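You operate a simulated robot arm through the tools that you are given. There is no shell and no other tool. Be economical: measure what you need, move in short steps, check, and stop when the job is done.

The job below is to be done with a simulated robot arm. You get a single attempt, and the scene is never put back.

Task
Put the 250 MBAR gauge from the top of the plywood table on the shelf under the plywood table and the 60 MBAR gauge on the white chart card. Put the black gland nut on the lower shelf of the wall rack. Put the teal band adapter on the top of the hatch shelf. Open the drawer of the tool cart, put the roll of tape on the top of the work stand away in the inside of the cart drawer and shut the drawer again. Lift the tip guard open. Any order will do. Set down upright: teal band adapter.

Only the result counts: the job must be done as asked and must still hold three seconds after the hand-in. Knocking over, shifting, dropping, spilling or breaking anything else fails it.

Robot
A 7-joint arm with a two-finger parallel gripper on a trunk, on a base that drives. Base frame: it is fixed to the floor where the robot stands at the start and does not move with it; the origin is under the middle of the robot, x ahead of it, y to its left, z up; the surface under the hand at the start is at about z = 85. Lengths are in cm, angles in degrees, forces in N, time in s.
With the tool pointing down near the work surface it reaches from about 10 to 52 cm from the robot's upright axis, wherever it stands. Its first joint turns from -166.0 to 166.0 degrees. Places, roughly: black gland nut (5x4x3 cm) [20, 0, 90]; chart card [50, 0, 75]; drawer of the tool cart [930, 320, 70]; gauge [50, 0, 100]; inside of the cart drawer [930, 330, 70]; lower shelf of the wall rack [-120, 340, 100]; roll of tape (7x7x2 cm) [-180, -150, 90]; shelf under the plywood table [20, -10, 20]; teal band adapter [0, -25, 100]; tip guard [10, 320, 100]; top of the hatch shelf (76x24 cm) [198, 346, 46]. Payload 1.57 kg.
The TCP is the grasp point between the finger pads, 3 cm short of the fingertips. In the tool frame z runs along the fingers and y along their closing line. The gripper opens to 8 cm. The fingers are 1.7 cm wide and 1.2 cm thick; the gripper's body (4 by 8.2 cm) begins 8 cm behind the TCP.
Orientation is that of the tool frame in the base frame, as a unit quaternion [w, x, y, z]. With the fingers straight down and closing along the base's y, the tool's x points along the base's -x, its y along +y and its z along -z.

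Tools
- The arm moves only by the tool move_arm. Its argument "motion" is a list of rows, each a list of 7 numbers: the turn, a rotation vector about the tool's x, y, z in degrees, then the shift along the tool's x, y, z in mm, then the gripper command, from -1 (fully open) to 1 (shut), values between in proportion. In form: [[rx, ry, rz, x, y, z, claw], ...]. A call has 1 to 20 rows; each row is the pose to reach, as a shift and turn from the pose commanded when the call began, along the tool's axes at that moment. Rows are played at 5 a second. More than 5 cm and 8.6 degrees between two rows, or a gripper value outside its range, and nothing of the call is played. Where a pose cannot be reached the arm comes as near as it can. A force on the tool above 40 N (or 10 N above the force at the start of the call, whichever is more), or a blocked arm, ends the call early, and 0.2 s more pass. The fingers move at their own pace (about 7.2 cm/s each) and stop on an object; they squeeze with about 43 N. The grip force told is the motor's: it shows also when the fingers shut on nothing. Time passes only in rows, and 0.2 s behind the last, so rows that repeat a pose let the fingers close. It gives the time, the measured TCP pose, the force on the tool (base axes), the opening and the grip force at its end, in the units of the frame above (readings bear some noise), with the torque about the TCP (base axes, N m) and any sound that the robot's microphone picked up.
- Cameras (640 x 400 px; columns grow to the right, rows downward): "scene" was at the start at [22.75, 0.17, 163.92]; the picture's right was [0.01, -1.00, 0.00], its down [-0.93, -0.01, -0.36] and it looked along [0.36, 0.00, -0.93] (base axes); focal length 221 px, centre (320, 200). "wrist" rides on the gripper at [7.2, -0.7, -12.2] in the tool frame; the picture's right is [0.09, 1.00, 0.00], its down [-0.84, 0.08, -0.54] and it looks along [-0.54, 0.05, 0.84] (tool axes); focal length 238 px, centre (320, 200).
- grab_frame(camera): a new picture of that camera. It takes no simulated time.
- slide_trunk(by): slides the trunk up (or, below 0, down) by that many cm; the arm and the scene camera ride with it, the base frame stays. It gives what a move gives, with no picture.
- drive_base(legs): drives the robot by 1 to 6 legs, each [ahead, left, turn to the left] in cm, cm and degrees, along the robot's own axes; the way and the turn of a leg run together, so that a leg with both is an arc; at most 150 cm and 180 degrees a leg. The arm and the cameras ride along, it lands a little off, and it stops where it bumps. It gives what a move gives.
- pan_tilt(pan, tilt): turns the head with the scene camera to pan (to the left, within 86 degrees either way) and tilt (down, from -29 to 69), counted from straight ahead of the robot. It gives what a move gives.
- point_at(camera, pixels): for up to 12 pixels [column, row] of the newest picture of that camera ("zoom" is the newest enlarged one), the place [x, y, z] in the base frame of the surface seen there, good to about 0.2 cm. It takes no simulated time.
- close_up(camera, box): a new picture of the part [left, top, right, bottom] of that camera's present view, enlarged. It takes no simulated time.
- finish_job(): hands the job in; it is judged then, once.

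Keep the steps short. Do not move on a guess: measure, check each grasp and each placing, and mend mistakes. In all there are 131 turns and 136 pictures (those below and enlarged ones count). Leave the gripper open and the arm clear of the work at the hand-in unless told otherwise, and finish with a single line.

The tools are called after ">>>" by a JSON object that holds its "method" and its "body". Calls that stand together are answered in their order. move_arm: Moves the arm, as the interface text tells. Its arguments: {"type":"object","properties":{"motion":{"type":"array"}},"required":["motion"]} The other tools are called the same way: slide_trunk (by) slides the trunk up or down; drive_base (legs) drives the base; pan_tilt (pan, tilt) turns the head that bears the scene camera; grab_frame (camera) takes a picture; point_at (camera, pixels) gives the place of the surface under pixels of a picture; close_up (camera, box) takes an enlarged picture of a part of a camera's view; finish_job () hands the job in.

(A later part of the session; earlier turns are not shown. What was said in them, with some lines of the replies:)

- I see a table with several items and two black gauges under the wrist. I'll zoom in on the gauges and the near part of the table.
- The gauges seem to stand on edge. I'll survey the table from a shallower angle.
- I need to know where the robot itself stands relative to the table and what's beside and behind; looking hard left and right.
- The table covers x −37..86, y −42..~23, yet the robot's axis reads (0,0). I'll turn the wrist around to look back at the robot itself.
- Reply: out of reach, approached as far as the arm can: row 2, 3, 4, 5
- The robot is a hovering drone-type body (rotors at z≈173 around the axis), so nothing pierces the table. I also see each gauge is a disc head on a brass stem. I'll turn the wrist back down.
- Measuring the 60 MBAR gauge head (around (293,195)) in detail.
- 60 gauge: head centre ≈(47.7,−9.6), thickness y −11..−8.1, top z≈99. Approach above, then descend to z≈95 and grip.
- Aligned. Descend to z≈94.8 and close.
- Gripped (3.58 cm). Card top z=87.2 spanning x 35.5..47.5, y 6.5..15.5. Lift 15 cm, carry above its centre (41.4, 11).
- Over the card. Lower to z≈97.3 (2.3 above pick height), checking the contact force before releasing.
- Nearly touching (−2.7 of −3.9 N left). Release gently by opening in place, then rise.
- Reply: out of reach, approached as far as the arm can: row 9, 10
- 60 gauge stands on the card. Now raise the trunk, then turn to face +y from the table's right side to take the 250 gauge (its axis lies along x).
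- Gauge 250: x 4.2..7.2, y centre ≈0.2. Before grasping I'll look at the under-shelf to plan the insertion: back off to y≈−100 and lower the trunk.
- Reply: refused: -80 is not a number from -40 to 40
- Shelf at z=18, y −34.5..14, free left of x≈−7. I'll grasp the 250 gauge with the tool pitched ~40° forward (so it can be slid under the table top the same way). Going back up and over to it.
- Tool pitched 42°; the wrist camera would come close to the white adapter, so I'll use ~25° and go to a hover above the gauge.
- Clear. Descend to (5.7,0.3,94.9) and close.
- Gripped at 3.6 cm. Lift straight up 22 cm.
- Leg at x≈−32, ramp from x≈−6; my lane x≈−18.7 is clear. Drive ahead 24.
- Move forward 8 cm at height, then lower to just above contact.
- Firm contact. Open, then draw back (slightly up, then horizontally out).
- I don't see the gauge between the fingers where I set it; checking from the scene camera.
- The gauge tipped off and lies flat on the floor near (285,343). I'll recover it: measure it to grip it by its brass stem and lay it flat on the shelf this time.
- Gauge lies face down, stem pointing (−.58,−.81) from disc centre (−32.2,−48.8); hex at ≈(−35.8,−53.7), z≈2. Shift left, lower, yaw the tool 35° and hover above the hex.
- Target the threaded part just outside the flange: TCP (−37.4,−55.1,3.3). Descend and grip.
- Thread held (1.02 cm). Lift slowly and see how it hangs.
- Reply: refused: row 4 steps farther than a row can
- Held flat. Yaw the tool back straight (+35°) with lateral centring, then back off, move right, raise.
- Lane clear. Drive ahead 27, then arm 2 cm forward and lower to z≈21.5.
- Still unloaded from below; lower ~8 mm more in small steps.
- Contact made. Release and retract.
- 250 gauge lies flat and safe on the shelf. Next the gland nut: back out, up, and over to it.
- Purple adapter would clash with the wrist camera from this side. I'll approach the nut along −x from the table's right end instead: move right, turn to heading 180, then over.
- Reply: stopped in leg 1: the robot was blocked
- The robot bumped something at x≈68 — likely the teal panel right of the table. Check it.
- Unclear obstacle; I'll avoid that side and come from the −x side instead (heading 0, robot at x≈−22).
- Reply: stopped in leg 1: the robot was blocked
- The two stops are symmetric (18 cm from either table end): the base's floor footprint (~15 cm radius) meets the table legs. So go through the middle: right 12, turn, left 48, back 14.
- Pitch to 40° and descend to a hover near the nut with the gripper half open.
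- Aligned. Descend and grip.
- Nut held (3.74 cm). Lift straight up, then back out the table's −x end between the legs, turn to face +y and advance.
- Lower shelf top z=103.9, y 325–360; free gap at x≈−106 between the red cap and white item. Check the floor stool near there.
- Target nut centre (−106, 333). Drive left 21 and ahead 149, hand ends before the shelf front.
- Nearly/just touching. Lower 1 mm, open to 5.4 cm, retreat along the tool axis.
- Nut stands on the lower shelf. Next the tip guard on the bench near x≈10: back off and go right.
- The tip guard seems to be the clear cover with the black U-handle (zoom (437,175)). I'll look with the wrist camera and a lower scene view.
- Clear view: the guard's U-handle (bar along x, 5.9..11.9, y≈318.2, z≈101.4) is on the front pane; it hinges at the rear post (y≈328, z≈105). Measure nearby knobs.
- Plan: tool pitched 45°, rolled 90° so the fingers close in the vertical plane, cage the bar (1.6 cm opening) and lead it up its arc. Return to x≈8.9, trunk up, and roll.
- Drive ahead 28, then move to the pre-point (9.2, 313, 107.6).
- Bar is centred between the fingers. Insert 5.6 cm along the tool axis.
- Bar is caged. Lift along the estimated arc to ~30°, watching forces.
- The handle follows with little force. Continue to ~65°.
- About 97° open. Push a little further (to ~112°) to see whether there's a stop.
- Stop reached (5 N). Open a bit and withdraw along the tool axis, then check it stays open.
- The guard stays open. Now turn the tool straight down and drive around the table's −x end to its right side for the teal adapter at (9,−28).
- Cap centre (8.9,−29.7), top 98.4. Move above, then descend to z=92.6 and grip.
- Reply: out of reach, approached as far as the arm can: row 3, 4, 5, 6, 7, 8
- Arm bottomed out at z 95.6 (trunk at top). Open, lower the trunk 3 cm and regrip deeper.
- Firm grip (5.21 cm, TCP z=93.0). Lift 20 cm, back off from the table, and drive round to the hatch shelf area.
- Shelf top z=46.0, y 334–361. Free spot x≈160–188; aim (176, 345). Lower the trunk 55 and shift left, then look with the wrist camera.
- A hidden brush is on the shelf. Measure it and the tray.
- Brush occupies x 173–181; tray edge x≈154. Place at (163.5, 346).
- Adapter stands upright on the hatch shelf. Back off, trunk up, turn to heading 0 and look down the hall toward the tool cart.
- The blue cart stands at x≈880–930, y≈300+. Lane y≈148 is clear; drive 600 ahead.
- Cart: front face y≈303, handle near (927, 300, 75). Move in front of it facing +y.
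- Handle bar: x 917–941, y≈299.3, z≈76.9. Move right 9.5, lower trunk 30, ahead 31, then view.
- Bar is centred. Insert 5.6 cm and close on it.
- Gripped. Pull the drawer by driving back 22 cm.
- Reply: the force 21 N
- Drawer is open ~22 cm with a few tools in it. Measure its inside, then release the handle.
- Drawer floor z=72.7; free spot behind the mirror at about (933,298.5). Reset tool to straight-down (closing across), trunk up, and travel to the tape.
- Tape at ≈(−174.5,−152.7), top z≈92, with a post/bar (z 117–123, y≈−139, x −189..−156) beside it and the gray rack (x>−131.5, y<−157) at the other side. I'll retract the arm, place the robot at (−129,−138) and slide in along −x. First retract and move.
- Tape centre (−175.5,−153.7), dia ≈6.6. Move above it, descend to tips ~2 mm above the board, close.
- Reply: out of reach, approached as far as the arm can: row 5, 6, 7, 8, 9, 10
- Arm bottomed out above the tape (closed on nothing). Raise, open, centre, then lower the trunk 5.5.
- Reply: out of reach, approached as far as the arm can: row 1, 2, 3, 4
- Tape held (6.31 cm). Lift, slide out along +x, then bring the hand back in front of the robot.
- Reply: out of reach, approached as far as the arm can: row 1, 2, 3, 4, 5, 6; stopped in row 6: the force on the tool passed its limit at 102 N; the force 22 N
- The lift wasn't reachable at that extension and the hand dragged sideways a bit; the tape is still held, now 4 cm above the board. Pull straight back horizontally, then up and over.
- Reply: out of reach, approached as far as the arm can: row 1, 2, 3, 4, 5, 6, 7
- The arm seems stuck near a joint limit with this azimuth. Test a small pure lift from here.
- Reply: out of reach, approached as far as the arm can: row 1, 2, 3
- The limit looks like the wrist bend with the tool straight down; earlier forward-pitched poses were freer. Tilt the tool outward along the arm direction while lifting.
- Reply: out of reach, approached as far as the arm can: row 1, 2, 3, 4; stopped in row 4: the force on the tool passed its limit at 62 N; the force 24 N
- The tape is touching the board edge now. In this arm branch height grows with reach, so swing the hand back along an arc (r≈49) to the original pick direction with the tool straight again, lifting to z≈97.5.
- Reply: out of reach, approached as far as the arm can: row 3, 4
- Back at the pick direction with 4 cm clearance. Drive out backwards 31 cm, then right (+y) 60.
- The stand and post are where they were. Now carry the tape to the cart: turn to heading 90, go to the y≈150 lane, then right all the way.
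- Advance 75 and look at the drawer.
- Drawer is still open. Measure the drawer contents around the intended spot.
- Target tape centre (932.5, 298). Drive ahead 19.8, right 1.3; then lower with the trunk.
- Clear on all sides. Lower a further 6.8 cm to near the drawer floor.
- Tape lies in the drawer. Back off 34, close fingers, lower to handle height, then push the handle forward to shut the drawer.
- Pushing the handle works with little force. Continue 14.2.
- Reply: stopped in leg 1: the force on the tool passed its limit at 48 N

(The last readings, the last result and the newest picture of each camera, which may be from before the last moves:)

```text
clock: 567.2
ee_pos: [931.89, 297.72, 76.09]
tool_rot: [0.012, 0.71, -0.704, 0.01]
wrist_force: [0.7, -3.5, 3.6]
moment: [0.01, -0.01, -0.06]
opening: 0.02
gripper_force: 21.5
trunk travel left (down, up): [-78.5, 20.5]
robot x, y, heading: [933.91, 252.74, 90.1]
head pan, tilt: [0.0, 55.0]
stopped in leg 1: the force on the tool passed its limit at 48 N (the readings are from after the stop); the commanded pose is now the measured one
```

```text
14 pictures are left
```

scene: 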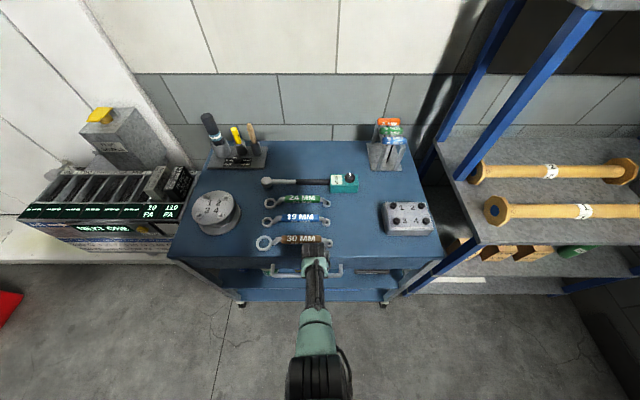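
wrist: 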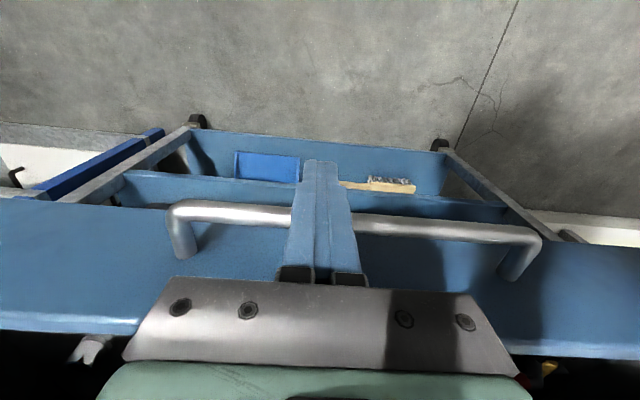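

Firm stop reached: drawer shut. Back off and verify the face and cart position.

>>> {"method": "drive_base", "body": {"legs": [[-40, 0, 0]]}}

>>> {"method": "slide_trunk", "body": {"by": 20}}

>>> {"method": "move_arm", "body": {"motion": [[0, 0, 0, 0, 0, 0, -1], [0, 0, 0, 0, 0, 0, -1], [0, 0, 0, 0, 0, 0, -1]]}}

>>> {"method": "close_up", "body": {"camera": "scene", "box": [200, 170, 460, 300]}}

>>> {"method": "point_at", "body": {"camera": "zoom", "pixels": [[220, 215], [420, 215], [250, 238], [350, 238], [140, 195], [480, 190], [330, 200], [340, 228]]}}

```text
clock: 569.7
ee_pos: [932.12, 257.76, 76.15]
tool_rot: [0.011, 0.71, -0.704, 0.01]
wrist_force: [-0.4, 0.2, -0.4]
moment: [0.0, -0.04, -0.02]
opening: 0.01
gripper_force: 21.8
trunk travel left (down, up): [-78.5, 20.5]
robot x, y, heading: [933.71, 212.9, 90.1]
head pan, tilt: [0.0, 55.0]
```

```text
clock: 571.9
ee_pos: [932.04, 257.81, 96.18]
tool_rot: [0.012, 0.709, -0.705, 0.01]
wrist_force: [0.3, 0.3, -0.4]
moment: [0.03, 0.01, -0.02]
opening: 0.0
gripper_force: 21.6
trunk travel left (down, up): [-98.5, 0.5]
robot x, y, heading: [933.6, 212.61, 90.0]
head pan, tilt: [0.0, 55.0]
```

```text
clock: 572.7
ee_pos: [932.0, 257.72, 96.14]
tool_rot: [0.012, 0.71, -0.704, 0.011]
wrist_force: [0.0, 0.0, -0.2]
moment: [0.05, -0.02, -0.02]
opening: 8.01
gripper_force: 0.0
trunk travel left (down, up): [-98.5, 0.5]
robot x, y, heading: [933.91, 212.49, 90.2]
head pan, tilt: [0.0, 55.0]
```

```text
2.46 times, centred on (330, 235) of scene
```

zoom: 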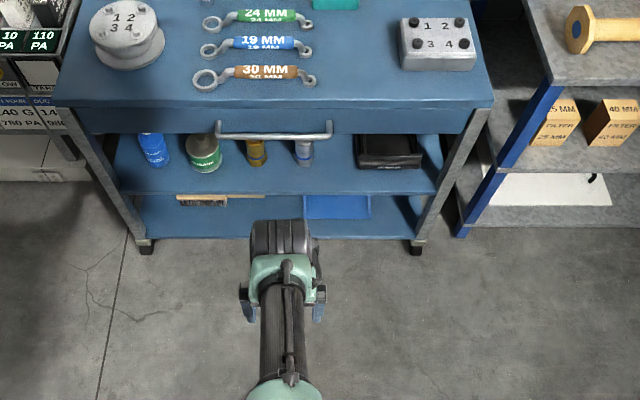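

```text
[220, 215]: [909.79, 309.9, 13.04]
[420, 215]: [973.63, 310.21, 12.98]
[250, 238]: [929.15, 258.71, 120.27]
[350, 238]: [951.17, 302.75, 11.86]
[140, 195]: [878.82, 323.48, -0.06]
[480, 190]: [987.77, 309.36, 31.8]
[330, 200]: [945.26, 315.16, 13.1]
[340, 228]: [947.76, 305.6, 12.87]
```

>>> {"method": "point_at", "body": {"camera": "zoom", "pixels": [[270, 136], [300, 135], [150, 118], [300, 115], [440, 118], [72, 120], [480, 125], [270, 104]]}}

```text
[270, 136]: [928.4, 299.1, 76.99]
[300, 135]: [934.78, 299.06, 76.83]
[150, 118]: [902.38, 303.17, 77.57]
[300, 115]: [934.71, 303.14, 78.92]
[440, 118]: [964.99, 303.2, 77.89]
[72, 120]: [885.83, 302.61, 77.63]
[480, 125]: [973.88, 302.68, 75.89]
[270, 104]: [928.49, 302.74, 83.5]
```

The drawer is shut: the handle reads y=299.1 and the face y=303.1, the same as before I opened it, and the cart hasn't moved. Everything is placed, the gripper is open and the arm is clear, so I'm handing in.

>>> {"method": "finish_job", "body": {}}

```text
The job is handed in.
```

All the tasks are done and the job is handed in, but the 250 MBAR gauge fell off the under-table shelf to the floor on the first try; I picked it up and it now lies flat on that shelf.
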